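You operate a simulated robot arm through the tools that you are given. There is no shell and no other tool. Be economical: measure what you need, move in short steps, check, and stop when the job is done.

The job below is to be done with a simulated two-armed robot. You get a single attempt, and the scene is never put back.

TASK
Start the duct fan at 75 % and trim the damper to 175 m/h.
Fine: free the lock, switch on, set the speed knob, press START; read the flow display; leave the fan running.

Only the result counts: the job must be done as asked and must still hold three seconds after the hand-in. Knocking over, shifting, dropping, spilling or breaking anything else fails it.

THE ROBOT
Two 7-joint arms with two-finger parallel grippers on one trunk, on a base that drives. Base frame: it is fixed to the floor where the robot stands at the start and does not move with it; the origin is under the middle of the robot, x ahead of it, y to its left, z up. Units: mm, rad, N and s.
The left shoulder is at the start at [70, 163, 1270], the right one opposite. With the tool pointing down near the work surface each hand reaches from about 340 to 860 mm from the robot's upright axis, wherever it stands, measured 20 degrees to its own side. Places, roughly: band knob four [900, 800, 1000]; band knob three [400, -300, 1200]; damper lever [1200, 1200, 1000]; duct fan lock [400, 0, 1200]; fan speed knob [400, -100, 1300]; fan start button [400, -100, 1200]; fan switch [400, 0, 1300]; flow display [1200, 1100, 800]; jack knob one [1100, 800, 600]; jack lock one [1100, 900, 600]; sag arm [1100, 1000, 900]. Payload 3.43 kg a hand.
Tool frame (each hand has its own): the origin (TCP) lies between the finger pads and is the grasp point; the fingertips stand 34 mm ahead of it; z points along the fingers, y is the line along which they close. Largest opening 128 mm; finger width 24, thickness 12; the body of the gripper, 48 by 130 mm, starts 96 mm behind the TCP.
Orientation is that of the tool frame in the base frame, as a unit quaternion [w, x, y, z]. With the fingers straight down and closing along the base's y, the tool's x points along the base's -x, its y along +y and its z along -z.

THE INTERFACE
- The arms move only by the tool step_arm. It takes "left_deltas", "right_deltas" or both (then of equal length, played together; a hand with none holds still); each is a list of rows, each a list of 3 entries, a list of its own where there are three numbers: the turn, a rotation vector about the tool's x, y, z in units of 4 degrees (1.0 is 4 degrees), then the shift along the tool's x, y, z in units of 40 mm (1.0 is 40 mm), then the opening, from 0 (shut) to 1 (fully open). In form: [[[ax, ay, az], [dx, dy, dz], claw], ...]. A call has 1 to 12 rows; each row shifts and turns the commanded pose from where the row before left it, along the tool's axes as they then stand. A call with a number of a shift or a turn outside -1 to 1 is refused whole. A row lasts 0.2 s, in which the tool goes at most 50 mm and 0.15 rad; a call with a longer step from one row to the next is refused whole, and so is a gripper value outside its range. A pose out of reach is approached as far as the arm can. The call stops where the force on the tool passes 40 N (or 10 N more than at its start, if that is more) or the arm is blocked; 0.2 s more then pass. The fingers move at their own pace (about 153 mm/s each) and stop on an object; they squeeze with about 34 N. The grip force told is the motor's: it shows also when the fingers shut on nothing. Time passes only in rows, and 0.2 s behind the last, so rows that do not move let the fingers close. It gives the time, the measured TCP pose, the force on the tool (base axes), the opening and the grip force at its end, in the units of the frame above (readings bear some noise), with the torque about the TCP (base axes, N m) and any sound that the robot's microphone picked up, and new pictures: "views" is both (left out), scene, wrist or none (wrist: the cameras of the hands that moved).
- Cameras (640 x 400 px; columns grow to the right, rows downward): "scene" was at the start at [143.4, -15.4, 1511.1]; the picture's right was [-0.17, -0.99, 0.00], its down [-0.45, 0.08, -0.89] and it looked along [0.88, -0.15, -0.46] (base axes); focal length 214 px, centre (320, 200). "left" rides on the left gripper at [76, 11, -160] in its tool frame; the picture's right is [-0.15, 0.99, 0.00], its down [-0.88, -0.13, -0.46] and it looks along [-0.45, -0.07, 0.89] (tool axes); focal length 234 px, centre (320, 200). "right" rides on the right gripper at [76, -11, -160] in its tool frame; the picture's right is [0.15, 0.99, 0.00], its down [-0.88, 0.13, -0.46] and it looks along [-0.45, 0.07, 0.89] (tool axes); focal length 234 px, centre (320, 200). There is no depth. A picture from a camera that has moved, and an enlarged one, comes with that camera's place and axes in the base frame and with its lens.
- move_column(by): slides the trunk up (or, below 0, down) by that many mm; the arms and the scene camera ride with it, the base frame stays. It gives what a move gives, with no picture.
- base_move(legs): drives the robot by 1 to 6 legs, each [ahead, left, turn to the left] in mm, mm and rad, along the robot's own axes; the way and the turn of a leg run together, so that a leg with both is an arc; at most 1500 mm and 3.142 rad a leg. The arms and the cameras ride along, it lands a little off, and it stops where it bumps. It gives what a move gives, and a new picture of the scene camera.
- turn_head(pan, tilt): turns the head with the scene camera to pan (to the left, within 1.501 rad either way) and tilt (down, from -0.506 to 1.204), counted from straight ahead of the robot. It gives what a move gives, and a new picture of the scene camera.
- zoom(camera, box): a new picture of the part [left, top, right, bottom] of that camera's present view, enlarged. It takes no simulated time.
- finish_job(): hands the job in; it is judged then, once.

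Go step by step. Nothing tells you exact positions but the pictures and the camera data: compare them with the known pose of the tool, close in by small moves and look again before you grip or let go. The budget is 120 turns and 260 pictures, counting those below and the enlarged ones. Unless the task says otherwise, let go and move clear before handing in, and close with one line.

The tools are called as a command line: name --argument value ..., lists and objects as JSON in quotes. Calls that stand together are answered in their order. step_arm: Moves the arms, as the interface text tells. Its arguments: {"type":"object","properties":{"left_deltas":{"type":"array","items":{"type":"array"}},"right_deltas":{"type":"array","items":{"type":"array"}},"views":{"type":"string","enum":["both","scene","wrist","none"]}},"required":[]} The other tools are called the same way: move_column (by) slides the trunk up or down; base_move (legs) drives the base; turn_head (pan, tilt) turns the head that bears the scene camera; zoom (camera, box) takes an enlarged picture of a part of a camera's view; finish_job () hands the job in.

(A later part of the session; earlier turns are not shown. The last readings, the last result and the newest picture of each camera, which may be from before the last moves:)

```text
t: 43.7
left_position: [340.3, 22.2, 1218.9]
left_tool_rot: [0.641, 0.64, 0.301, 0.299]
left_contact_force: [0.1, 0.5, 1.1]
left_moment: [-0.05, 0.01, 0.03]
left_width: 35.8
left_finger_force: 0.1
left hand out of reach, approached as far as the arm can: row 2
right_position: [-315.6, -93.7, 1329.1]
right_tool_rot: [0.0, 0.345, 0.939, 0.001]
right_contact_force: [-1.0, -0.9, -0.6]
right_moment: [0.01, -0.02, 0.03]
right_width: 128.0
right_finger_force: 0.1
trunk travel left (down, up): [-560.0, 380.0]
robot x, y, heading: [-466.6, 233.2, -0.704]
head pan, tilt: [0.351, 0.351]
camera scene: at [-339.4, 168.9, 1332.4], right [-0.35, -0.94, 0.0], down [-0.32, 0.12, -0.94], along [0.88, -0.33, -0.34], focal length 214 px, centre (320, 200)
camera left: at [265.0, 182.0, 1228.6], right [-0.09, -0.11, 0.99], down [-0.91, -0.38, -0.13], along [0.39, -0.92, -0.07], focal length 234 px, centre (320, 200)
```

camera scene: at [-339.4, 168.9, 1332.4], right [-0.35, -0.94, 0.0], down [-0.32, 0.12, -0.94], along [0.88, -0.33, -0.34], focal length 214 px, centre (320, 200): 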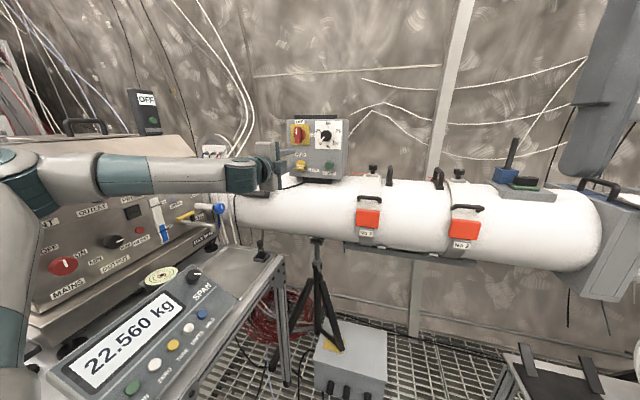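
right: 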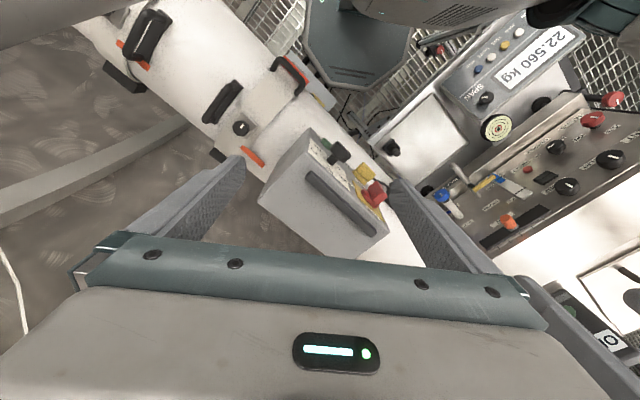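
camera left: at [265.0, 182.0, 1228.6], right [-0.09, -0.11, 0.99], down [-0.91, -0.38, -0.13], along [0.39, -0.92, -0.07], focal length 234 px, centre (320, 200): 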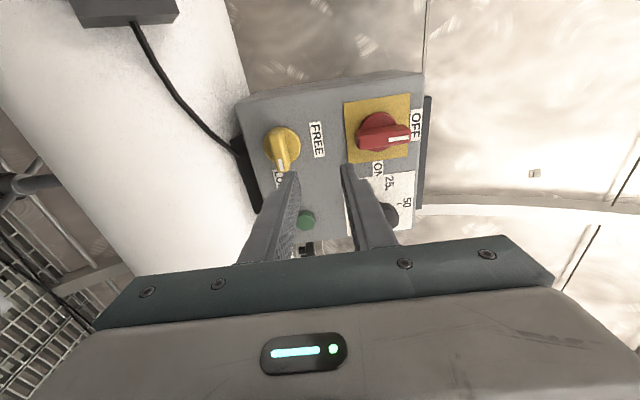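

Use the trunk for the last 40 mm down, then check alignment.

move_column --by -41

step_arm --left_deltas '[[[0, 0, 0], [0.3, 0, 0.6], 0.28], [[0, 0, 0], [0, 0, 0.6], 0.28]]'

zoom --camera "scene" --box '[220, 90, 380, 190]'

```text
t: 44.6
left_position: [340.2, 23.8, 1177.2]
left_tool_rot: [0.64, 0.64, 0.301, 0.3]
left_contact_force: [0.6, -0.5, 0.3]
left_moment: [0.01, -0.02, 0.04]
left_width: 35.8
left_finger_force: 0.0
right_position: [-313.4, -94.6, 1290.3]
right_tool_rot: [0.0, 0.345, 0.939, -0.001]
right_contact_force: [0.1, 1.2, -0.1]
right_moment: [0.0, -0.02, 0.03]
right_width: 127.9
right_finger_force: 0.0
trunk travel left (down, up): [-519.0, 421.0]
robot x, y, heading: [-465.2, 232.0, -0.706]
head pan, tilt: [0.351, 0.351]
```

```text
t: 45.2
left_position: [385.5, 1.6, 1177.5]
left_tool_rot: [0.637, 0.643, 0.303, 0.297]
left_contact_force: [0.4, -0.3, 0.6]
left_moment: [0.04, 0.01, 0.05]
left_width: 36.0
left_finger_force: 0.0
right_position: [-313.9, -94.6, 1289.9]
right_tool_rot: [-0.001, 0.345, 0.938, 0.001]
right_contact_force: [0.1, 0.3, 0.3]
right_moment: [0.01, 0.02, 0.01]
right_width: 127.9
right_finger_force: 0.1
trunk travel left (down, up): [-519.0, 421.0]
robot x, y, heading: [-465.3, 231.8, -0.704]
head pan, tilt: [0.351, 0.351]
camera scene: at [-338.1, 168.3, 1291.2], right [-0.35, -0.94, 0.0], down [-0.32, 0.12, -0.94], along [0.88, -0.32, -0.34], focal length 214 px, centre (320, 200)
camera left: at [310.3, 160.5, 1188.9], right [-0.09, -0.12, 0.99], down [-0.91, -0.39, -0.12], along [0.4, -0.92, -0.07], focal length 234 px, centre (320, 200)
```

scene: 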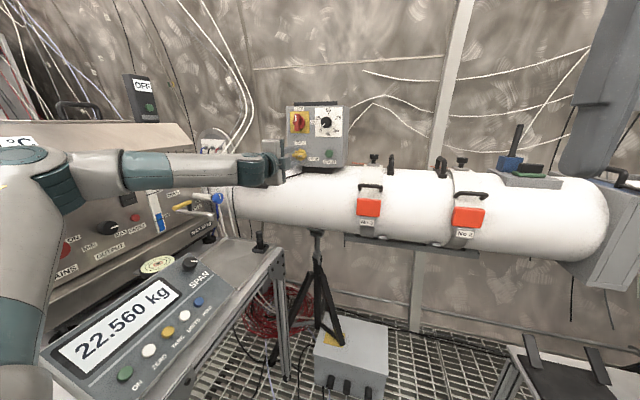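
left: 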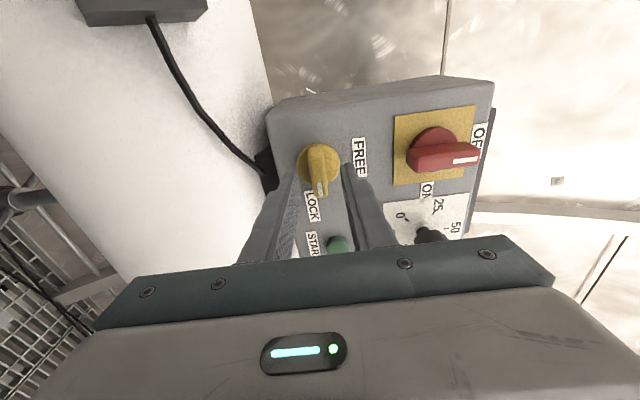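

```text
4.00 times, centred on (300, 140) of scene
camera zoom: at [-338.1, 168.3, 1291.2], right [-0.35, -0.94, 0.0], down [-0.32, 0.12, -0.94], along [0.88, -0.32, -0.34], focal length 858 px, centre (400, 440)
```

zoom: 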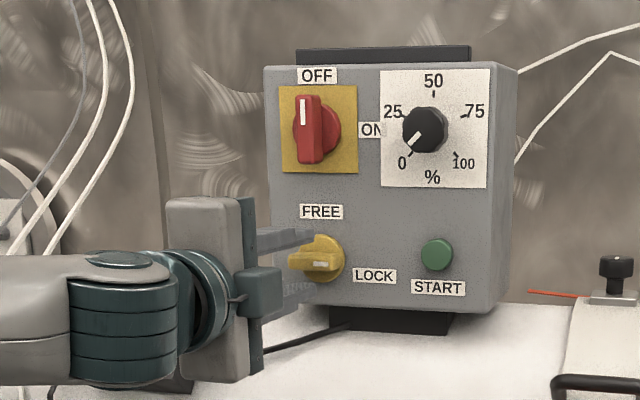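

The bar is centred between the fingers. Advance 34 mm and grip.

step_arm --left_deltas '[[[0, 0, 0], [0, 0, 0.3], 0.28], [[0, 0, 0], [0, 0, 0.3], 0.28], [[0, 0, 0], [0, 0, 0.25], 0.28], [[0, 0, 0], [0, 0, 0], 0], [[0, 0, 0], [0, 0, 0], 0]]'

zoom --camera "scene" --box '[220, 90, 380, 190]'

```text
t: 46.4
left_position: [411.3, -19.4, 1175.1]
left_tool_rot: [0.637, 0.644, 0.303, 0.298]
left_contact_force: [-17.2, 6.2, -24.8]
left_moment: [-0.45, -0.67, 0.66]
left_width: 13.4
left_finger_force: 45.2
left hand out of reach, approached as far as the arm can: row 1
right_position: [-312.9, -93.0, 1287.2]
right_tool_rot: [-0.001, 0.345, 0.939, 0.0]
right_contact_force: [-0.2, 0.4, 0.2]
right_moment: [-0.01, 0.0, 0.02]
right_width: 127.8
right_finger_force: 0.1
trunk travel left (down, up): [-519.0, 421.0]
robot x, y, heading: [-469.9, 233.7, -0.702]
head pan, tilt: [0.351, 0.351]
camera scene: at [-337.9, 169.5, 1290.9], right [-0.35, -0.94, 0.0], down [-0.32, 0.12, -0.94], along [0.88, -0.33, -0.34], focal length 214 px, centre (320, 200)
camera left: at [336.8, 141.0, 1187.7], right [-0.08, -0.12, 0.99], down [-0.92, -0.38, -0.12], along [0.39, -0.92, -0.08], focal length 234 px, centre (320, 200)
```

scene: 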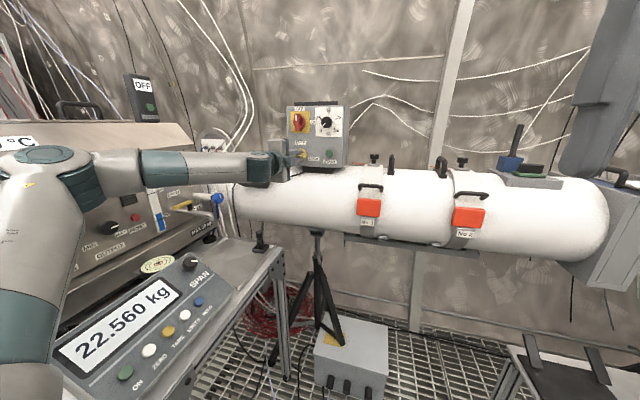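
left: 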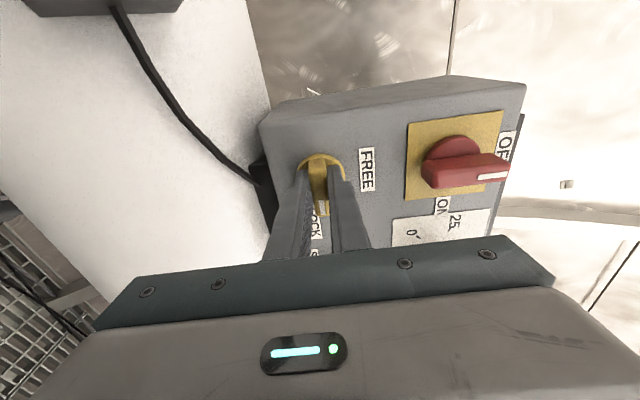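

```text
4.00 times, centred on (300, 140) of scene
camera zoom: at [-337.9, 169.5, 1290.9], right [-0.35, -0.94, 0.0], down [-0.32, 0.12, -0.94], along [0.88, -0.33, -0.34], focal length 858 px, centre (400, 440)
```

zoom: 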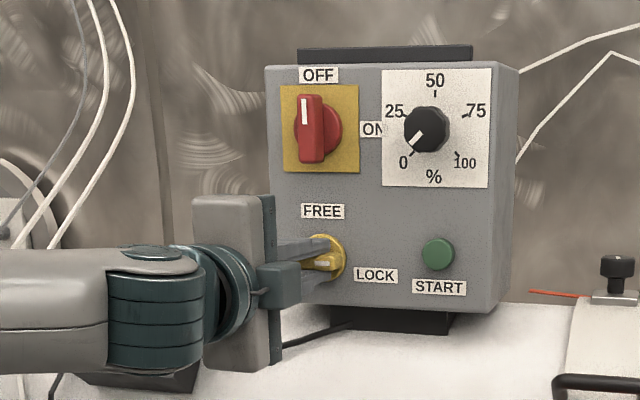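

Gripped. Relieve the vertical force slightly and start turning counter-clockwise.

step_arm --left_deltas '[[[0, 0, 0], [0, -0.05, 0], 0], [[0, 0, -1], [0, 0, 0], 0], [[0, 0, -1], [0, 0, 0], 0], [[0, 0, -1], [0, 0, 0], 0], [[0, 0, -1], [0, 0, 0], 0], [[0, 0, -1], [0, 0, 0], 0], [[0, 0, -1], [0, 0, 0], 0]]' --views "none"

zoom --camera "scene" --box '[220, 90, 380, 190]'

```text
t: 47.7
left_position: [410.7, -18.7, 1174.8]
left_tool_rot: [0.677, 0.59, 0.392, 0.201]
left_contact_force: [-1.3, 2.7, -4.3]
left_moment: [-0.63, -0.99, -0.18]
left_width: 14.2
left_finger_force: 44.8
right_position: [-313.6, -92.9, 1291.1]
right_tool_rot: [0.0, 0.346, 0.938, 0.001]
right_contact_force: [0.6, 0.7, 0.3]
right_moment: [-0.03, -0.01, -0.02]
right_width: 128.1
right_finger_force: 0.0
trunk travel left (down, up): [-519.0, 421.0]
robot x, y, heading: [-469.8, 234.0, -0.706]
head pan, tilt: [0.351, 0.351]
stopped in row 6 (left hand): the force on the tool passed its limit (the readings are from after the stop); the commanded pose is now the measured one
```

```text
4.00 times, centred on (300, 140) of scene
camera zoom: at [-338.3, 169.6, 1291.9], right [-0.35, -0.94, 0.0], down [-0.32, 0.12, -0.94], along [0.88, -0.33, -0.34], focal length 858 px, centre (400, 440)
```

zoom: 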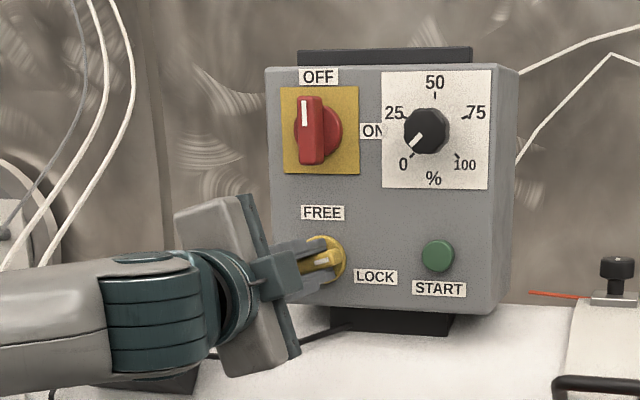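

The lock is turning. Continue.

step_arm --left_deltas '[[[0, 0, -1], [0, 0, 0], 0], [[0, 0, -1], [0, 0, 0], 0], [[0, 0, -1], [0, 0, 0], 0], [[0, 0, -1], [0, 0, 0], 0], [[0, 0, -1], [0, 0, 0], 0], [[0, 0, -1], [0, 0, 0], 0]]' --views "none"

step_arm --left_deltas '[[[0, 0, -1], [0, 0, 0], 0], [[0, 0, -1], [0, 0, 0], 0], [[0, 0, -1], [0, 0, 0], 0], [[0, 0, -1], [0, 0, 0], 0], [[0, 0, -1], [0, 0, 0], 0], [[0, 0, -1], [0, 0, 0], 0]]' --views "none"

zoom --camera "scene" --box '[220, 90, 380, 190]'

```text
t: 49.1
left_position: [411.3, -19.8, 1173.6]
left_tool_rot: [0.703, 0.496, 0.507, 0.053]
left_contact_force: [-9.9, 5.3, -13.9]
left_moment: [-0.76, -1.11, -0.11]
left_width: 14.7
left_finger_force: 45.1
right_position: [-315.0, -93.2, 1289.6]
right_tool_rot: [-0.001, 0.345, 0.939, 0.0]
right_contact_force: [0.2, -0.7, -0.1]
right_moment: [-0.01, 0.0, 0.0]
right_width: 128.0
right_finger_force: 0.0
trunk travel left (down, up): [-519.0, 421.0]
robot x, y, heading: [-470.0, 234.8, -0.704]
head pan, tilt: [0.351, 0.351]
```

```text
t: 50.5
left_position: [410.6, -20.0, 1174.3]
left_tool_rot: [0.699, 0.38, 0.598, -0.093]
left_contact_force: [-10.8, -0.9, -12.7]
left_moment: [-0.89, -1.22, 0.3]
left_width: 15.4
left_finger_force: 45.4
right_position: [-315.3, -94.6, 1289.6]
right_tool_rot: [0.0, 0.346, 0.938, 0.0]
right_contact_force: [0.1, 1.0, 0.6]
right_moment: [0.01, 0.03, -0.03]
right_width: 127.8
right_finger_force: 0.0
trunk travel left (down, up): [-519.0, 421.0]
robot x, y, heading: [-463.4, 234.2, -0.707]
head pan, tilt: [0.351, 0.351]
```

```text
4.00 times, centred on (300, 140) of scene
camera zoom: at [-338.7, 168.5, 1291.3], right [-0.35, -0.94, 0.0], down [-0.32, 0.12, -0.94], along [0.88, -0.33, -0.34], focal length 858 px, centre (400, 440)
```

zoom: 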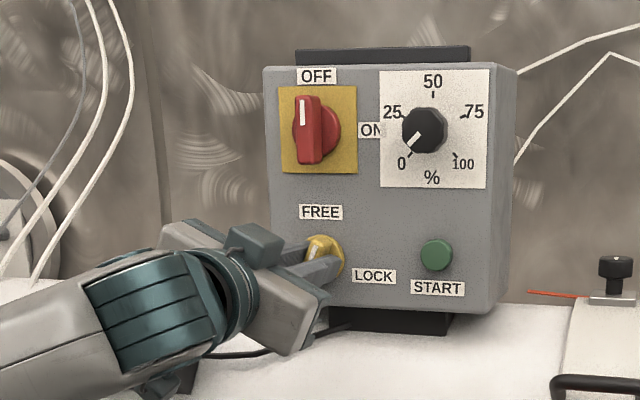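

About 25° left; keep turning until the stop.

step_arm --left_deltas '[[[0, 0, -1], [0, 0, 0], 0], [[0, 0, -1], [0, 0, 0], 0], [[0, 0, -1], [0, 0, 0], 0], [[0, 0, -1], [0, 0, 0], 0], [[0, 0, -1], [0, 0, 0], 0], [[0, 0, -1], [0, 0, 0], 0], [[0, 0, -1], [0, 0, 0], 0], [[0, 0, -0.5], [0, 0, 0], 0]]' --views "none"

zoom --camera "scene" --box '[220, 90, 380, 190]'

```text
t: 52.3
left_position: [410.1, -22.1, 1174.6]
left_tool_rot: [0.652, 0.212, 0.676, -0.27]
left_contact_force: [-5.9, -7.9, -4.8]
left_moment: [1.06, -0.87, 0.97]
left_width: 16.9
left_finger_force: 45.4
right_position: [-314.1, -94.0, 1289.4]
right_tool_rot: [-0.001, 0.346, 0.938, 0.002]
right_contact_force: [0.3, -0.4, -0.1]
right_moment: [-0.04, 0.0, 0.01]
right_width: 128.2
right_finger_force: 0.0
trunk travel left (down, up): [-519.0, 421.0]
robot x, y, heading: [-463.3, 232.4, -0.705]
head pan, tilt: [0.351, 0.351]
```

```text
4.00 times, centred on (300, 140) of scene
camera zoom: at [-338.9, 167.4, 1291.4], right [-0.35, -0.94, 0.0], down [-0.32, 0.12, -0.94], along [0.88, -0.32, -0.34], focal length 858 px, centre (400, 440)
```

zoom: 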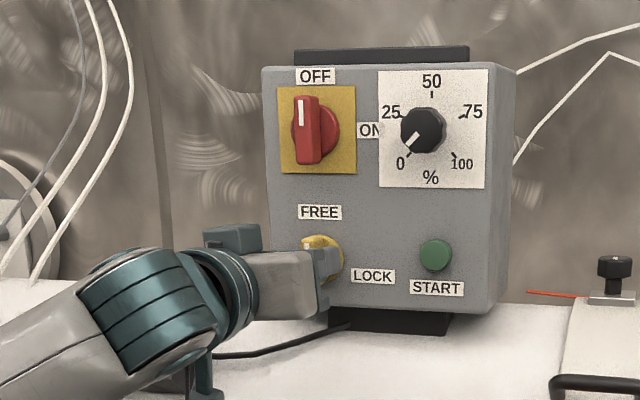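

The lock seems upright now. Release and back off straight to check.

step_arm --left_deltas '[[[0, 0, 0], [0, 0, 0], 0.3], [[0, 0, 0], [0, 0, -0.7], 0.3], [[0, 0, 0], [0, 0, -0.9], 0.3], [[0, 0, 1], [0, 0, -0.6], 0.3]]'

zoom --camera "scene" --box '[220, 90, 380, 190]'

```text
t: 53.3
left_position: [342.4, 36.2, 1175.4]
left_tool_rot: [0.661, 0.235, 0.669, -0.247]
left_contact_force: [-0.3, -1.2, 1.1]
left_moment: [0.01, 0.04, -0.01]
left_width: 38.4
left_finger_force: 0.0
right_position: [-314.9, -93.9, 1290.2]
right_tool_rot: [0.0, 0.346, 0.938, 0.0]
right_contact_force: [0.1, 0.4, 0.5]
right_moment: [0.03, 0.03, 0.02]
right_width: 127.9
right_finger_force: 0.1
trunk travel left (down, up): [-519.0, 421.0]
robot x, y, heading: [-467.2, 232.5, -0.699]
head pan, tilt: [0.351, 0.351]
camera scene: at [-338.8, 169.5, 1291.3], right [-0.35, -0.94, 0.0], down [-0.32, 0.12, -0.94], along [0.88, -0.33, -0.34], focal length 214 px, centre (320, 200)
camera left: at [226.3, 146.4, 1099.1], right [0.64, 0.76, 0.13], down [-0.42, 0.2, 0.88], along [0.65, -0.62, 0.45], focal length 234 px, centre (320, 200)
```

scene: 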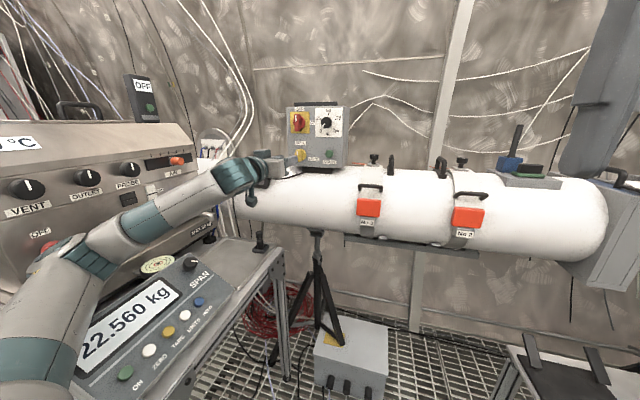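
left: 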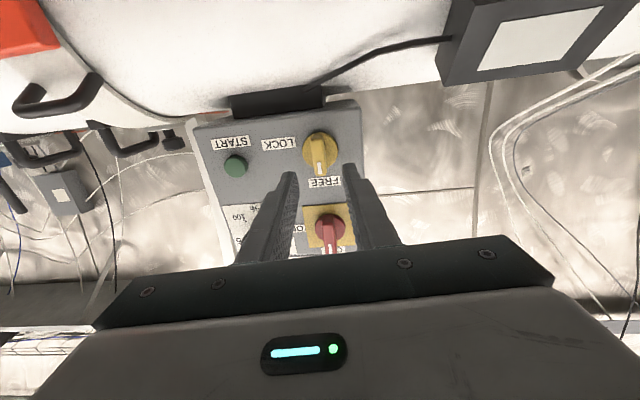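

```text
4.00 times, centred on (300, 140) of scene
camera zoom: at [-338.8, 169.5, 1291.3], right [-0.35, -0.94, 0.0], down [-0.32, 0.12, -0.94], along [0.88, -0.33, -0.34], focal length 858 px, centre (400, 440)
```

zoom: 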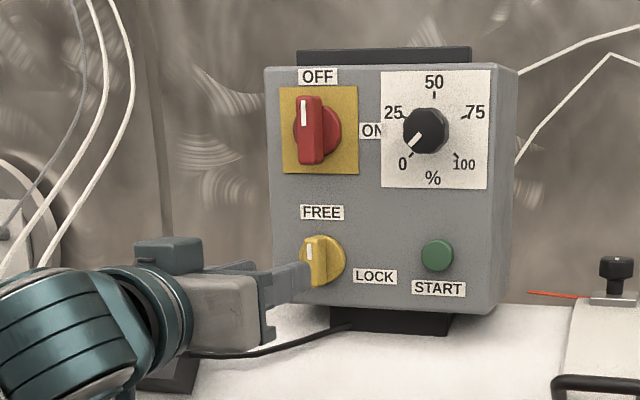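

The lock now points to FREE. Raise the trunk 111 mm to the red switch's level and close in halfway.

move_column --by 111

step_arm --left_deltas '[[[0, 0, 0], [0, 0, 0.6], 0.32], [[0, 0, 0], [0, 0, 0.6], 0.32]]' --views "wrist"

zoom --camera "scene" --box '[220, 130, 380, 230]'

```text
t: 54.7
left_position: [343.8, 36.6, 1285.2]
left_tool_rot: [0.661, 0.235, 0.669, -0.246]
left_contact_force: [-0.1, 0.4, -0.4]
left_moment: [-0.01, 0.0, -0.01]
left_width: 38.2
left_finger_force: 0.0
right_position: [-314.1, -93.8, 1401.1]
right_tool_rot: [-0.001, 0.346, 0.938, 0.0]
right_contact_force: [1.0, -0.2, -0.8]
right_moment: [-0.02, -0.02, 0.01]
right_width: 128.0
right_finger_force: 0.1
trunk travel left (down, up): [-630.0, 310.0]
robot x, y, heading: [-466.4, 237.6, -0.709]
head pan, tilt: [0.351, 0.351]
```

```text
t: 55.3
left_position: [380.5, 5.1, 1284.7]
left_tool_rot: [0.661, 0.235, 0.669, -0.246]
left_contact_force: [-0.3, 0.1, 0.8]
left_moment: [0.0, 0.01, -0.02]
left_width: 40.9
left_finger_force: 0.0
right_position: [-313.9, -94.9, 1400.4]
right_tool_rot: [0.0, 0.345, 0.938, 0.0]
right_contact_force: [0.3, -0.7, -0.3]
right_moment: [-0.03, 0.0, -0.02]
right_width: 128.0
right_finger_force: 0.1
trunk travel left (down, up): [-630.0, 310.0]
robot x, y, heading: [-465.2, 235.4, -0.705]
head pan, tilt: [0.351, 0.351]
camera left: at [264.2, 115.0, 1209.8], right [0.64, 0.76, 0.13], down [-0.42, 0.2, 0.89], along [0.65, -0.62, 0.45], focal length 234 px, centre (320, 200)
```

left: 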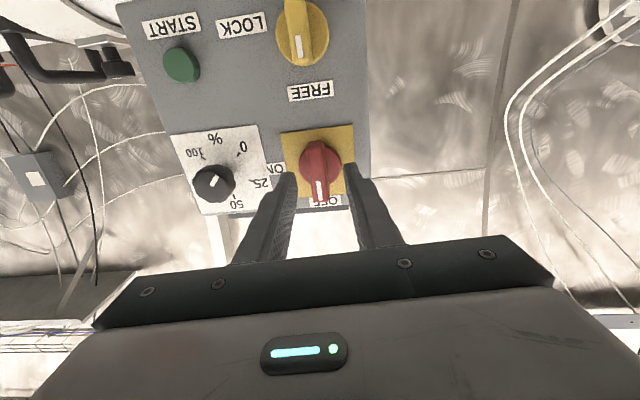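

```text
4.00 times, centred on (300, 180) of scene
camera zoom: at [-337.8, 168.5, 1402.2], right [-0.35, -0.94, 0.0], down [-0.32, 0.12, -0.94], along [0.88, -0.32, -0.34], focal length 858 px, centre (400, 280)
```

zoom: 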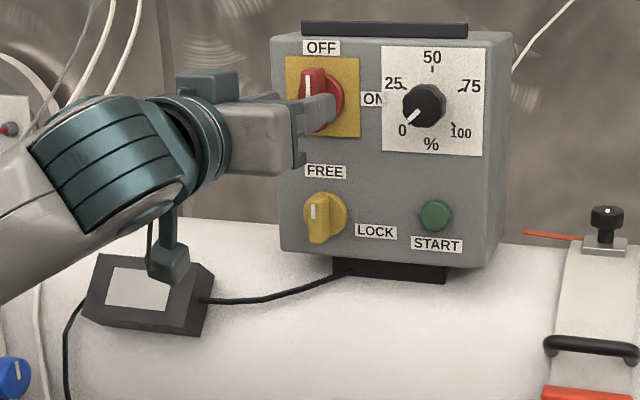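

Alignment is good. Advance 39 mm and grip the red handle.

step_arm --left_deltas '[[[0, 0, 0], [0, 0, 0.5], 0.32], [[0, 0, 0], [0, 0, 0.47], 0.32], [[0, 0, 0], [0, 0, 0], 0], [[0, 0, 0], [0, 0, 0], 0]]' --views "none"

```text
t: 56.3
left_position: [410.6, -20.1, 1284.2]
left_tool_rot: [0.66, 0.238, 0.668, -0.247]
left_contact_force: [-2.1, -5.0, -3.7]
left_moment: [0.54, -0.9, 1.04]
left_width: 17.1
left_finger_force: 46.0
right_position: [-314.5, -95.6, 1400.1]
right_tool_rot: [0.0, 0.345, 0.939, 0.001]
right_contact_force: [0.1, -0.1, 0.6]
right_moment: [-0.01, 0.0, 0.0]
right_width: 128.2
right_finger_force: 0.0
trunk travel left (down, up): [-630.0, 310.0]
robot x, y, heading: [-470.5, 233.0, -0.704]
head pan, tilt: [0.351, 0.351]
```

Gripped (17 mm). Turn clockwise toward ON.

step_arm --left_deltas '[[[0, 0, 1], [0, 0, 0], 0], [[0, 0, 1], [0, 0, 0], 0], [[0, 0, 1], [0, 0, 0], 0], [[0, 0, 1], [0, 0, 0], 0], [[0, 0, 1], [0, 0, 0], 0], [[0, 0, 1], [0, 0, 0], 0], [[0, 0, 1], [0, 0, 0], 0], [[0, 0, 1], [0, 0, 0], 0]]' --views "none"

step_arm --left_deltas '[[[0, 0, 1], [0, 0, 0], 0], [[0, 0, 1], [0, 0, 0], 0], [[0, 0, 1], [0, 0, 0], 0], [[0, 0, 1], [0, 0, 0], 0], [[0, 0, 1], [0, 0, 0], 0], [[0, 0, 1], [0, 0, 0], 0], [[0, 0, 1], [0, 0, 0], 0], [[0, 0, 1], [0, 0, 0], 0]]' --views "none"

zoom --camera "scene" --box '[220, 130, 380, 230]'

```text
t: 58.1
left_position: [410.0, -19.3, 1284.6]
left_tool_rot: [0.703, 0.411, 0.577, -0.055]
left_contact_force: [0.8, -3.7, -1.2]
left_moment: [0.36, 0.49, 1.64]
left_width: 17.1
left_finger_force: 44.6
right_position: [-313.8, -94.9, 1399.6]
right_tool_rot: [0.0, 0.345, 0.939, 0.001]
right_contact_force: [-0.3, 0.1, 0.2]
right_moment: [0.03, -0.01, 0.01]
right_width: 128.0
right_finger_force: 0.2
trunk travel left (down, up): [-630.0, 310.0]
robot x, y, heading: [-466.6, 233.7, -0.707]
head pan, tilt: [0.351, 0.351]
```

```text
t: 59.9
left_position: [410.2, -19.3, 1285.4]
left_tool_rot: [0.692, 0.553, 0.442, 0.142]
left_contact_force: [8.3, -4.3, 5.5]
left_moment: [-0.28, -0.33, 1.82]
left_width: 16.6
left_finger_force: 45.0
right_position: [-314.1, -93.9, 1400.0]
right_tool_rot: [-0.001, 0.345, 0.939, 0.0]
right_contact_force: [0.8, 0.2, -0.7]
right_moment: [0.01, -0.01, 0.01]
right_width: 127.9
right_finger_force: 0.1
trunk travel left (down, up): [-630.0, 310.0]
robot x, y, heading: [-467.5, 234.1, -0.704]
head pan, tilt: [0.351, 0.351]
```

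```text
4.00 times, centred on (300, 180) of scene
camera zoom: at [-337.6, 168.7, 1402.2], right [-0.35, -0.94, 0.0], down [-0.32, 0.12, -0.94], along [0.88, -0.33, -0.34], focal length 858 px, centre (400, 280)
```

zoom: 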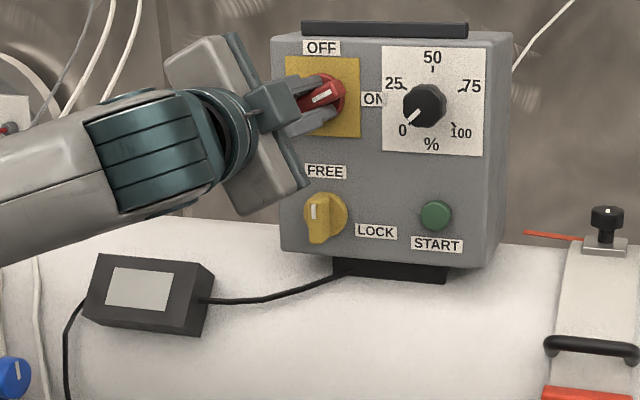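

step_arm --left_deltas '[[[0, 0, 1], [0, 0, 0], 0], [[0, 0, 1], [0, 0, 0], 0], [[0, 0, 1], [0, 0, 0], 0], [[0, 0, 1], [0, 0, 0], 0], [[0, 0, 1], [0, 0, 0], 0], [[0, 0, 1], [0, 0, 0], 0], [[0, 0, 1], [0, 0, 0], 0], [[0, 0, 0.5], [0, 0, 0], 0]]' --views "none"

zoom --camera "scene" --box '[220, 130, 380, 230]'

```text
t: 61.7
left_position: [411.4, -18.7, 1287.6]
left_tool_rot: [0.641, 0.64, 0.307, 0.293]
left_contact_force: [21.0, -5.0, 22.9]
left_moment: [-0.92, -1.18, -0.4]
left_width: 16.0
left_finger_force: 44.8
left hand out of reach, approached as far as the arm can: row 7
right_position: [-313.4, -92.8, 1400.0]
right_tool_rot: [-0.001, 0.346, 0.938, 0.001]
right_contact_force: [0.1, 0.5, -0.8]
right_moment: [-0.01, 0.0, 0.01]
right_width: 128.0
right_finger_force: 0.0
trunk travel left (down, up): [-630.0, 310.0]
robot x, y, heading: [-465.1, 236.1, -0.706]
head pan, tilt: [0.351, 0.351]
```

```text
4.00 times, centred on (300, 180) of scene
camera zoom: at [-337.5, 169.3, 1402.3], right [-0.35, -0.94, 0.0], down [-0.32, 0.12, -0.94], along [0.88, -0.33, -0.34], focal length 858 px, centre (400, 280)
```

zoom: 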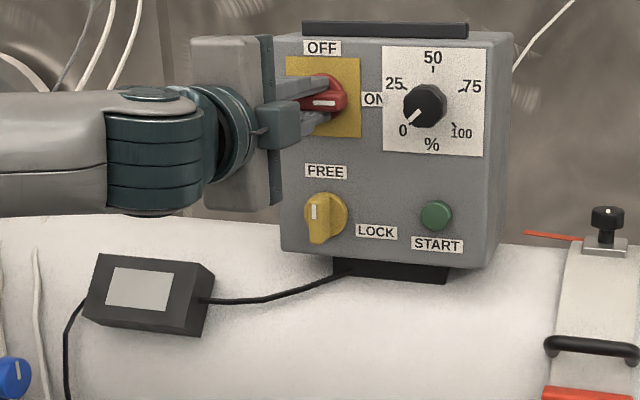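

The switch is horizontal. Release and back off, unrolling toward negative roll for the knob.

step_arm --left_deltas '[[[0, 0, 0], [0, 0, 0], 0.35], [[0, 0, 0], [0, 0, -0.8], 0.35], [[0, 0, 0], [0, 0, -0.9], 0.45], [[0, 0, -1], [0, 0, -0.6], 0.45], [[0, 0, -1], [0, 0, 0], 0.45], [[0, 0, -1], [0, 0, 0], 0.45], [[0, 0, -1], [0, 0, 0], 0.45], [[0, 0, -1], [0, 0, 0], 0.45], [[0, 0, -1], [0, 0, 0], 0.45], [[0, 0, -1], [0, 0, 0], 0.45], [[0, 0, -1], [0, 0, 0], 0.45], [[0, 0, -1], [0, 0, 0], 0.45]]' --views "none"

step_arm --left_deltas '[[[0, 0, -1], [0, 0, 0], 0.45], [[0, 0, -1], [0, 0, 0], 0.45], [[0, 0, -1], [0, 0, 0], 0.45], [[0, 0, -1], [0, 0, 0], 0.45], [[0, 0, -1], [0, 0, 0], 0.45], [[0, 0, -1], [0, 0, 0], 0.45], [[0, 0, -1], [0, 0, 0], 0.45], [[0, 0, -1], [0, 0, 0], 0.45], [[0, 0, -1], [0, 0, 0], 0.45], [[0, 0, -1], [0, 0, 0], 0.45], [[0, 0, -1], [0, 0, 0], 0.45], [[0, 0, -1], [0, 0, 0], 0.45]]' --views "none"

step_arm --left_deltas '[[[0, 0, -1], [0, 0, 0], 0.45], [[0, 0, -1], [0, 0, 0], 0.45], [[0, 0, -1], [0, 0, 0], 0.45], [[0, 0, -1], [0, 0, 0], 0.45], [[0, 0, -1], [0, 0, 0], 0.45], [[0, 0, -1], [0, 0, 0], 0.45], [[0, 0, -1], [0, 0, 0], 0.45], [[0, 0, -1], [0, 0, 0], 0.45], [[0, 0, -1], [0, 0, 0], 0.45], [[0, 0, -1], [0, 0, 0], 0.45], [[0, 0, -1], [0, 0, 0], 0.45], [[0, 0, -1], [0, 0, 0], 0.45]]'

zoom --camera "scene" --box '[220, 130, 380, 230]'

```text
t: 64.3
left_position: [339.5, 41.5, 1286.8]
left_tool_rot: [0.701, 0.513, 0.489, 0.079]
left_contact_force: [0.7, 0.3, -0.2]
left_moment: [-0.01, -0.01, 0.0]
left_width: 57.6
left_finger_force: 0.0
right_position: [-314.1, -94.3, 1400.3]
right_tool_rot: [0.0, 0.345, 0.938, 0.0]
right_contact_force: [0.9, 0.5, 0.6]
right_moment: [-0.01, 0.01, 0.0]
right_width: 127.9
right_finger_force: 0.0
trunk travel left (down, up): [-630.0, 310.0]
robot x, y, heading: [-465.3, 235.3, -0.705]
head pan, tilt: [0.351, 0.351]
```

```text
t: 66.9
left_position: [339.5, 39.6, 1285.8]
left_tool_rot: [0.673, 0.27, 0.655, -0.212]
left_contact_force: [0.5, 0.4, 0.5]
left_moment: [-0.02, 0.03, 0.03]
left_width: 57.5
left_finger_force: 0.1
right_position: [-314.4, -93.3, 1401.4]
right_tool_rot: [-0.001, 0.345, 0.939, 0.0]
right_contact_force: [0.2, 1.6, 0.1]
right_moment: [0.0, 0.02, 0.01]
right_width: 128.1
right_finger_force: 0.1
trunk travel left (down, up): [-630.0, 310.0]
robot x, y, heading: [-464.8, 237.3, -0.703]
head pan, tilt: [0.351, 0.351]
```

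```text
t: 69.5
left_position: [339.8, 39.8, 1285.7]
left_tool_rot: [0.529, -0.02, 0.708, -0.468]
left_contact_force: [0.5, 0.0, 0.5]
left_moment: [0.01, -0.02, 0.01]
left_width: 57.6
left_finger_force: 0.1
right_position: [-314.0, -94.2, 1400.4]
right_tool_rot: [0.0, 0.345, 0.939, 0.0]
right_contact_force: [0.2, -0.6, 0.1]
right_moment: [0.02, 0.0, -0.01]
right_width: 128.0
right_finger_force: 0.1
trunk travel left (down, up): [-630.0, 310.0]
robot x, y, heading: [-465.6, 233.6, -0.703]
head pan, tilt: [0.351, 0.351]
camera scene: at [-338.3, 169.2, 1402.3], right [-0.35, -0.94, 0.0], down [-0.32, 0.12, -0.94], along [0.88, -0.33, -0.34], focal length 214 px, centre (320, 200)
camera left: at [188.7, 108.6, 1222.9], right [0.53, 0.63, -0.57], down [-0.02, 0.68, 0.73], along [0.85, -0.37, 0.37], focal length 234 px, centre (320, 200)
```

scene: 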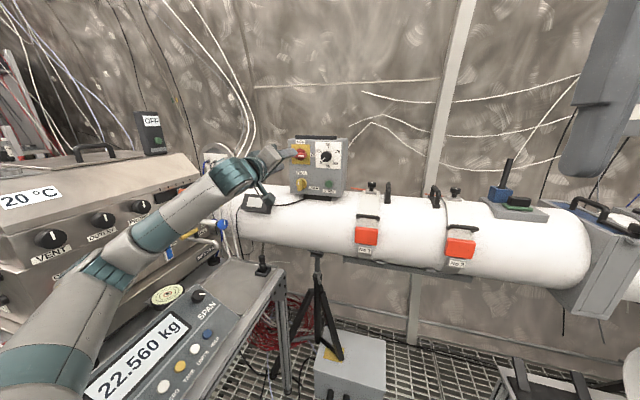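
left: 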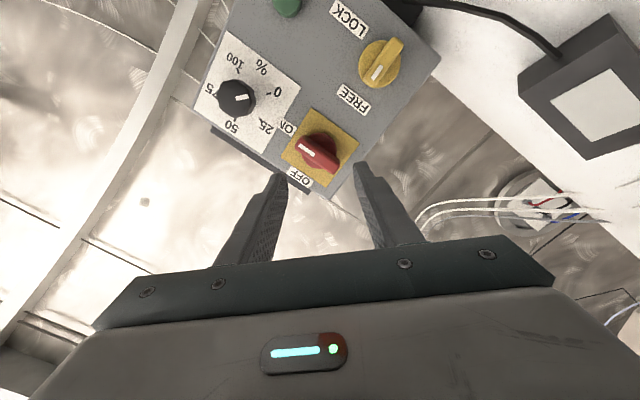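

```text
4.00 times, centred on (300, 180) of scene
camera zoom: at [-338.3, 169.2, 1402.3], right [-0.35, -0.94, 0.0], down [-0.32, 0.12, -0.94], along [0.88, -0.33, -0.34], focal length 858 px, centre (400, 280)
```

zoom: 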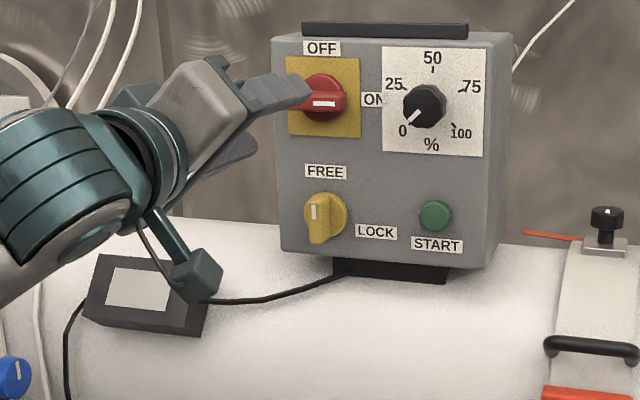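

Switch is ON. Now move the hand right in front of the knob and roll further to about −100°.

step_arm --left_deltas '[[[0, 0, 0], [0.58, -0.645, 0], 0.45], [[0, 0, 0], [0.58, -0.645, 0], 0.45], [[0, 0, 0], [0.58, -0.645, 0], 0.45], [[0, 0, -1], [0, 0, 0], 0.45], [[0, 0, -1], [0, 0, 0], 0.45], [[0, 0, -1], [0, 0, 0], 0.45], [[0, 0, -1], [0, 0, 0], 0.45], [[0, 0, -1], [0, 0, 0], 0.45], [[0, 0, -1], [0, 0, 0], 0.45], [[0, 0, -1], [0, 0, 0], 0.45], [[0, 0, -1], [0, 0, 0], 0.45], [[0, 0, -1], [0, 0, 0], 0.45]]' --views "none"

step_arm --left_deltas '[[[0, 0, -1], [0, 0, 0], 0.45], [[0, 0, -1], [0, 0, 0], 0.45], [[0, 0, -1], [0, 0, 0], 0.45], [[0, 0, -1], [0, 0, 0], 0.45], [[0, 0, -1], [0, 0, 0], 0.45], [[0, 0, -1], [0, 0, 0], 0.45]]'

```text
t: 72.1
left_position: [273.1, -39.4, 1288.4]
left_tool_rot: [0.358, -0.238, 0.667, -0.608]
left_contact_force: [0.7, -0.2, -0.8]
left_moment: [-0.01, 0.0, 0.05]
left_width: 57.4
left_finger_force: 0.0
right_position: [-314.2, -94.7, 1400.4]
right_tool_rot: [0.0, 0.345, 0.939, 0.0]
right_contact_force: [0.1, 0.0, -0.3]
right_moment: [0.0, 0.01, 0.03]
right_width: 128.0
right_finger_force: 0.0
trunk travel left (down, up): [-630.0, 310.0]
robot x, y, heading: [-467.8, 232.7, -0.699]
head pan, tilt: [0.351, 0.351]
```

```text
t: 73.5
left_position: [271.9, -38.9, 1287.5]
left_tool_rot: [-0.225, 0.371, -0.603, 0.669]
left_contact_force: [-0.2, -0.2, 0.6]
left_moment: [-0.01, -0.03, 0.02]
left_width: 57.9
left_finger_force: 0.2
right_position: [-315.0, -93.5, 1401.8]
right_tool_rot: [0.0, 0.345, 0.939, 0.0]
right_contact_force: [0.5, -0.2, 0.5]
right_moment: [-0.01, -0.01, 0.02]
right_width: 128.0
right_finger_force: 0.0
trunk travel left (down, up): [-630.0, 310.0]
robot x, y, heading: [-467.2, 232.6, -0.702]
head pan, tilt: [0.351, 0.351]
camera scene: at [-338.4, 169.2, 1402.3], right [-0.35, -0.94, 0.0], down [-0.32, 0.12, -0.94], along [0.88, -0.33, -0.34], focal length 214 px, centre (320, 200)
camera left: at [101.0, 3.6, 1294.5], right [-0.06, -0.06, -1.0], down [0.22, 0.97, -0.07], along [0.97, -0.22, -0.04], focal length 234 px, centre (320, 200)
```

scene: 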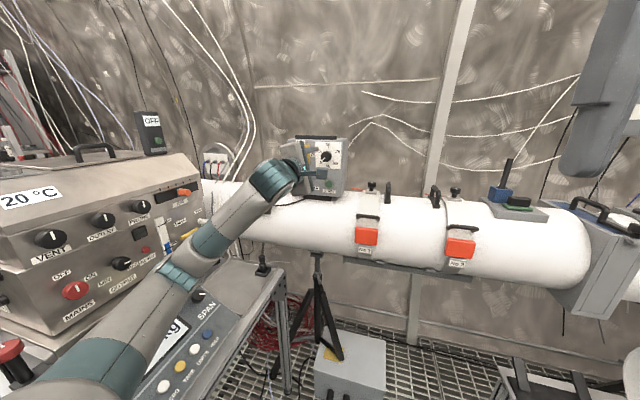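
left: 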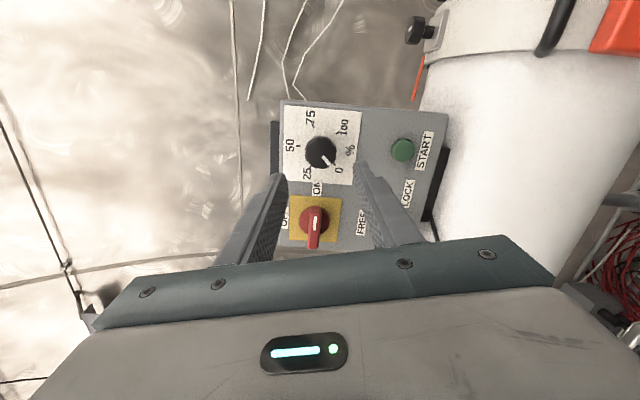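

Roll reached −103°. Six more rows of roll, then close in.

step_arm --left_deltas '[[[0, 0, -1], [0, 0, 0], 0.45], [[0, 0, -1], [0, 0, 0], 0.45], [[0, 0, -1], [0, 0, 0], 0.45], [[0, 0, -1], [0, 0, 0], 0.45], [[0, 0, -1], [0, 0, 0], 0.45], [[0, 0, 0], [0, 0, 0.7], 0.45], [[0, 0, 0], [0, 0, 0.7], 0.45]]'

zoom --camera "scene" --box '[220, 130, 380, 230]'

```text
t: 75.1
left_position: [315.5, -75.8, 1287.0]
left_tool_rot: [-0.105, 0.471, -0.53, 0.697]
left_contact_force: [-0.2, 0.2, -0.5]
left_moment: [0.0, -0.02, -0.02]
left_width: 57.9
left_finger_force: 0.1
right_position: [-313.6, -93.4, 1400.5]
right_tool_rot: [0.0, 0.345, 0.939, 0.001]
right_contact_force: [0.6, 0.2, 0.1]
right_moment: [0.01, -0.03, 0.0]
right_width: 128.1
right_finger_force: 0.0
trunk travel left (down, up): [-630.0, 310.0]
robot x, y, heading: [-464.4, 233.4, -0.705]
head pan, tilt: [0.351, 0.351]
camera scene: at [-338.2, 168.7, 1402.2], right [-0.35, -0.94, 0.0], down [-0.32, 0.12, -0.94], along [0.88, -0.33, -0.34], focal length 214 px, centre (320, 200)
camera left: at [148.7, -27.4, 1319.7], right [-0.27, -0.32, -0.91], down [0.17, 0.91, -0.37], along [0.95, -0.25, -0.19], focal length 234 px, centre (320, 200)
```

scene: 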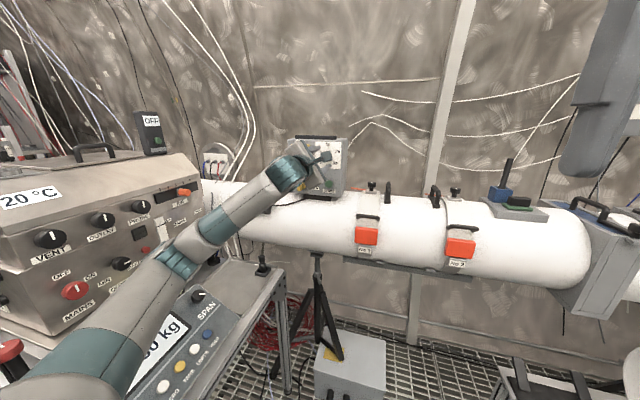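
left: 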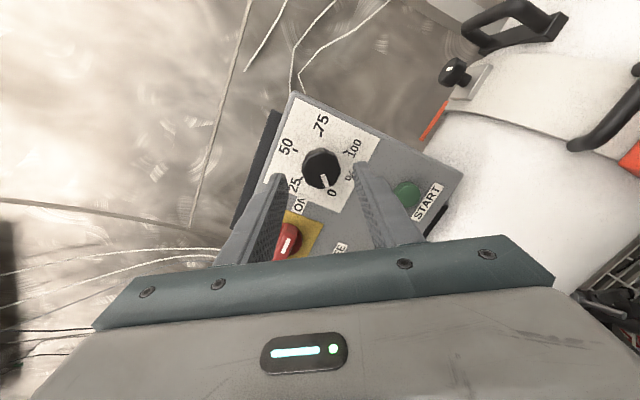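

```text
4.00 times, centred on (300, 180) of scene
camera zoom: at [-338.2, 168.7, 1402.2], right [-0.35, -0.94, 0.0], down [-0.32, 0.12, -0.94], along [0.88, -0.33, -0.34], focal length 858 px, centre (400, 280)
```

zoom: 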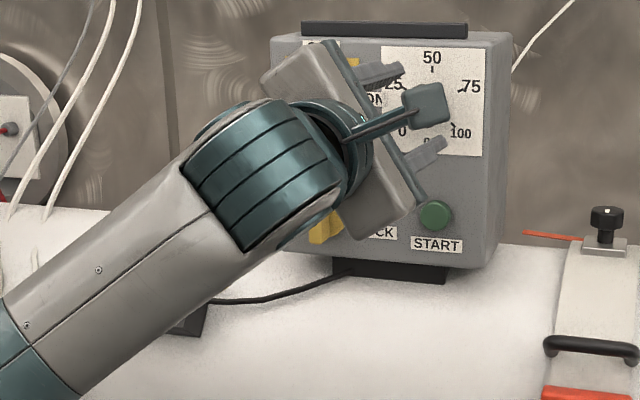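

Aligned with the knob. Advance 38 mm and grip.

step_arm --left_deltas '[[[0, 0, 0], [0, 0, 0.5], 0.45], [[0, 0, 0], [0, 0, 0.45], 0.45], [[0, 0, 0], [0, 0, 0], 0], [[0, 0, 0], [0, 0, 0], 0]]' --views "wrist"

```text
t: 76.1
left_position: [344.6, -100.9, 1287.0]
left_tool_rot: [-0.105, 0.47, -0.531, 0.697]
left_contact_force: [-4.2, 0.1, -7.0]
left_moment: [-0.3, -0.78, 0.36]
left_width: 37.4
left_finger_force: 44.7
right_position: [-314.6, -94.8, 1400.1]
right_tool_rot: [0.0, 0.345, 0.939, 0.001]
right_contact_force: [0.2, -0.4, -0.9]
right_moment: [-0.01, 0.04, 0.01]
right_width: 128.2
right_finger_force: 0.1
trunk travel left (down, up): [-630.0, 310.0]
robot x, y, heading: [-466.4, 234.4, -0.704]
head pan, tilt: [0.351, 0.351]
camera left: at [177.8, -52.7, 1318.9], right [-0.27, -0.32, -0.91], down [0.17, 0.91, -0.37], along [0.95, -0.25, -0.19], focal length 234 px, centre (320, 200)
```

left: 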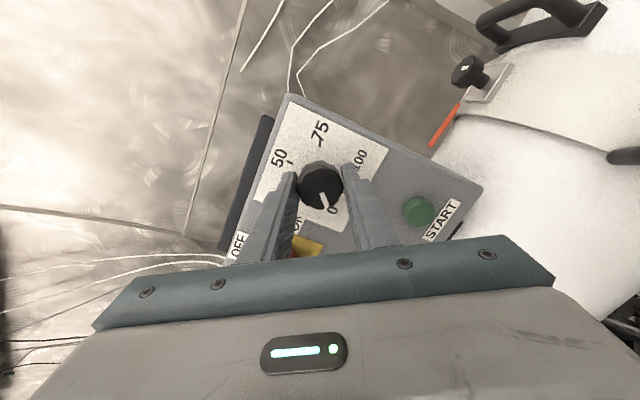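

Knob gripped well. Turn clockwise in steps and compare the pointer.

step_arm --left_deltas '[[[0, 0, 1], [0, 0, 0], 0], [[0, 0, 1], [0, 0, 0], 0], [[0, 0, 1], [0, 0, 0], 0], [[0, 0, 1], [0, 0, 0], 0], [[0, 0, 1], [0, 0, 0], 0], [[0, 0, 1], [0, 0, 0], 0], [[0, 0, 1], [0, 0, 0], 0], [[0, 0, 1], [0, 0, 0], 0], [[0, 0, 1], [0, 0, 0], 0], [[0, 0, 1], [0, 0, 0], 0], [[0, 0, 1], [0, 0, 0], 0], [[0, 0, 1], [0, 0, 0], 0]]' --views "wrist"

step_arm --left_deltas '[[[0, 0, 1], [0, 0, 0], 0], [[0, 0, 1], [0, 0, 0], 0], [[0, 0, 1], [0, 0, 0], 0], [[0, 0, 1], [0, 0, 0], 0], [[0, 0, 1], [0, 0, 0], 0], [[0, 0, 1], [0, 0, 0], 0], [[0, 0, 1], [0, 0, 0], 0], [[0, 0, 1], [0, 0, 0], 0], [[0, 0, 1], [0, 0, 0], 0], [[0, 0, 1], [0, 0, 0], 0], [[0, 0, 1], [0, 0, 0], 0], [[0, 0, 1], [0, 0, 0], 0]]' --views "wrist"

```text
t: 78.7
left_position: [344.3, -100.0, 1288.0]
left_tool_rot: [0.379, -0.213, 0.676, -0.595]
left_contact_force: [-0.2, -3.8, 0.7]
left_moment: [0.84, 1.12, -0.33]
left_width: 36.5
left_finger_force: 45.6
right_position: [-314.0, -93.5, 1400.5]
right_tool_rot: [-0.001, 0.346, 0.938, 0.002]
right_contact_force: [-1.2, 0.2, -0.2]
right_moment: [-0.02, 0.04, -0.01]
right_width: 128.1
right_finger_force: 0.1
trunk travel left (down, up): [-630.0, 310.0]
robot x, y, heading: [-467.8, 234.3, -0.71]
head pan, tilt: [0.351, 0.351]
camera left: at [177.0, -52.9, 1257.0], right [0.25, 0.31, -0.92], down [0.18, 0.92, 0.36], along [0.95, -0.25, 0.18], focal length 234 px, centre (320, 200)
```

left: 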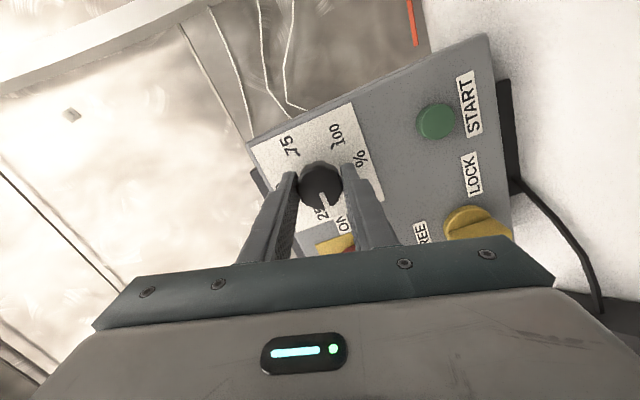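

```text
t: 81.3
left_position: [343.8, -101.3, 1288.5]
left_tool_rot: [0.589, 0.079, 0.704, -0.387]
left_contact_force: [-0.2, -5.6, 6.1]
left_moment: [0.83, 1.19, 0.47]
left_width: 37.6
left_finger_force: 44.8
right_position: [-314.7, -95.4, 1401.3]
right_tool_rot: [-0.001, 0.345, 0.939, 0.001]
right_contact_force: [-0.2, 0.2, 0.2]
right_moment: [0.03, 0.0, 0.01]
right_width: 128.1
right_finger_force: 0.0
trunk travel left (down, up): [-630.0, 310.0]
robot x, y, heading: [-464.5, 230.9, -0.709]
head pan, tilt: [0.351, 0.351]
camera left: at [205.9, -17.8, 1215.4], right [0.61, 0.73, -0.32], down [-0.17, 0.51, 0.85], along [0.78, -0.46, 0.43], focal length 234 px, centre (320, 200)
```

left: 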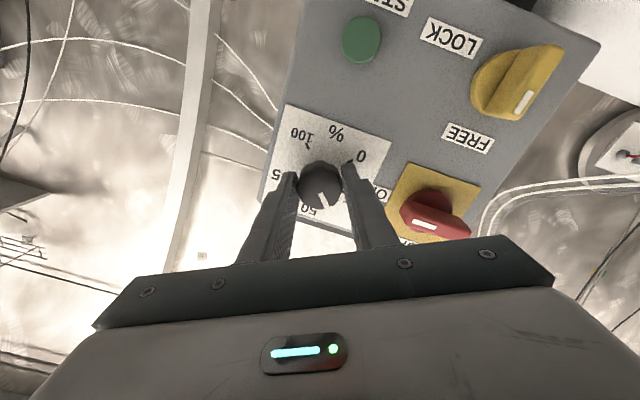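

Knob follows without slip (96° so far). Continue ~96° more.

step_arm --left_deltas '[[[0, 0, 1], [0, 0, 0], 0], [[0, 0, 1], [0, 0, 0], 0], [[0, 0, 1], [0, 0, 0], 0], [[0, 0, 1], [0, 0, 0], 0], [[0, 0, 1], [0, 0, 0], 0], [[0, 0, 1], [0, 0, 0], 0], [[0, 0, 1], [0, 0, 0], 0], [[0, 0, 1], [0, 0, 0], 0], [[0, 0, 1], [0, 0, 0], 0], [[0, 0, 1], [0, 0, 0], 0], [[0, 0, 1], [0, 0, 0], 0], [[0, 0, 1], [0, 0, 0], 0]]' --views "none"

step_arm --left_deltas '[[[0, 0, 1], [0, 0, 0], 0], [[0, 0, 1], [0, 0, 0], 0], [[0, 0, 1], [0, 0, 0], 0], [[0, 0, 1], [0, 0, 0], 0], [[0, 0, 1], [0, 0, 0], 0], [[0, 0, 1], [0, 0, 0], 0], [[0, 0, 1], [0, 0, 0], 0], [[0, 0, 1], [0, 0, 0], 0], [[0, 0, 1], [0, 0, 0], 0], [[0, 0, 1], [0, 0, 0], 0], [[0, 0, 1], [0, 0, 0], 0], [[0, 0, 1], [0, 0, 0], 0]]' --views "wrist"

zoom --camera "scene" --box '[280, 130, 360, 180]'

```text
t: 83.9
left_position: [344.7, -101.8, 1287.2]
left_tool_rot: [0.696, 0.36, 0.611, -0.115]
left_contact_force: [-2.3, -7.0, 3.6]
left_moment: [0.47, 0.65, 1.1]
left_width: 38.0
left_finger_force: 45.0
right_position: [-314.7, -94.5, 1400.8]
right_tool_rot: [0.0, 0.345, 0.939, 0.001]
right_contact_force: [-0.1, 0.0, 0.3]
right_moment: [0.01, 0.0, -0.01]
right_width: 128.3
right_finger_force: 0.1
trunk travel left (down, up): [-630.0, 310.0]
robot x, y, heading: [-465.0, 236.4, -0.702]
head pan, tilt: [0.351, 0.351]
```

```text
t: 86.5
left_position: [343.7, -100.7, 1287.0]
left_tool_rot: [0.682, 0.578, 0.412, 0.177]
left_contact_force: [-7.8, -3.8, -6.5]
left_moment: [-0.07, -0.09, 0.94]
left_width: 36.9
left_finger_force: 45.3
right_position: [-314.7, -94.8, 1401.2]
right_tool_rot: [0.001, 0.345, 0.939, 0.001]
right_contact_force: [0.1, -0.6, -0.5]
right_moment: [0.01, 0.01, 0.01]
right_width: 127.9
right_finger_force: 0.1
trunk travel left (down, up): [-630.0, 310.0]
robot x, y, heading: [-467.0, 235.7, -0.703]
head pan, tilt: [0.351, 0.351]
camera left: at [269.3, 57.8, 1270.9], right [0.14, 0.16, 0.98], down [-0.91, -0.37, 0.19], along [0.4, -0.91, 0.09], focal length 234 px, centre (320, 200)
```

left: 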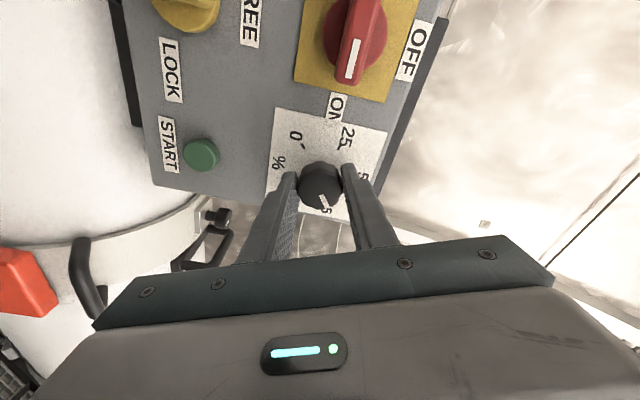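

```text
8.00 times, centred on (320, 155) of scene
camera zoom: at [-339.2, 168.0, 1402.2], right [-0.35, -0.94, 0.0], down [-0.32, 0.12, -0.94], along [0.88, -0.33, -0.34], focal length 1716 px, centre (320, 560)
```

zoom: 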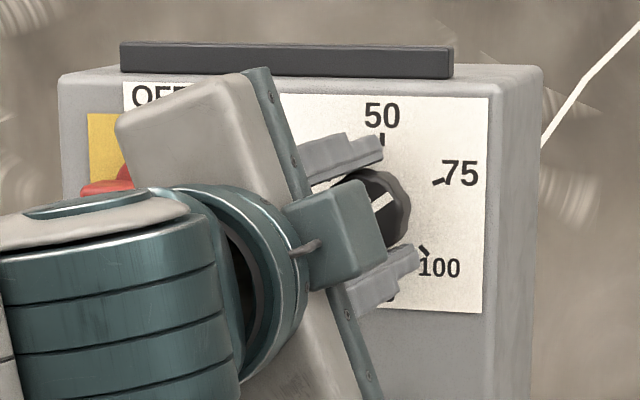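

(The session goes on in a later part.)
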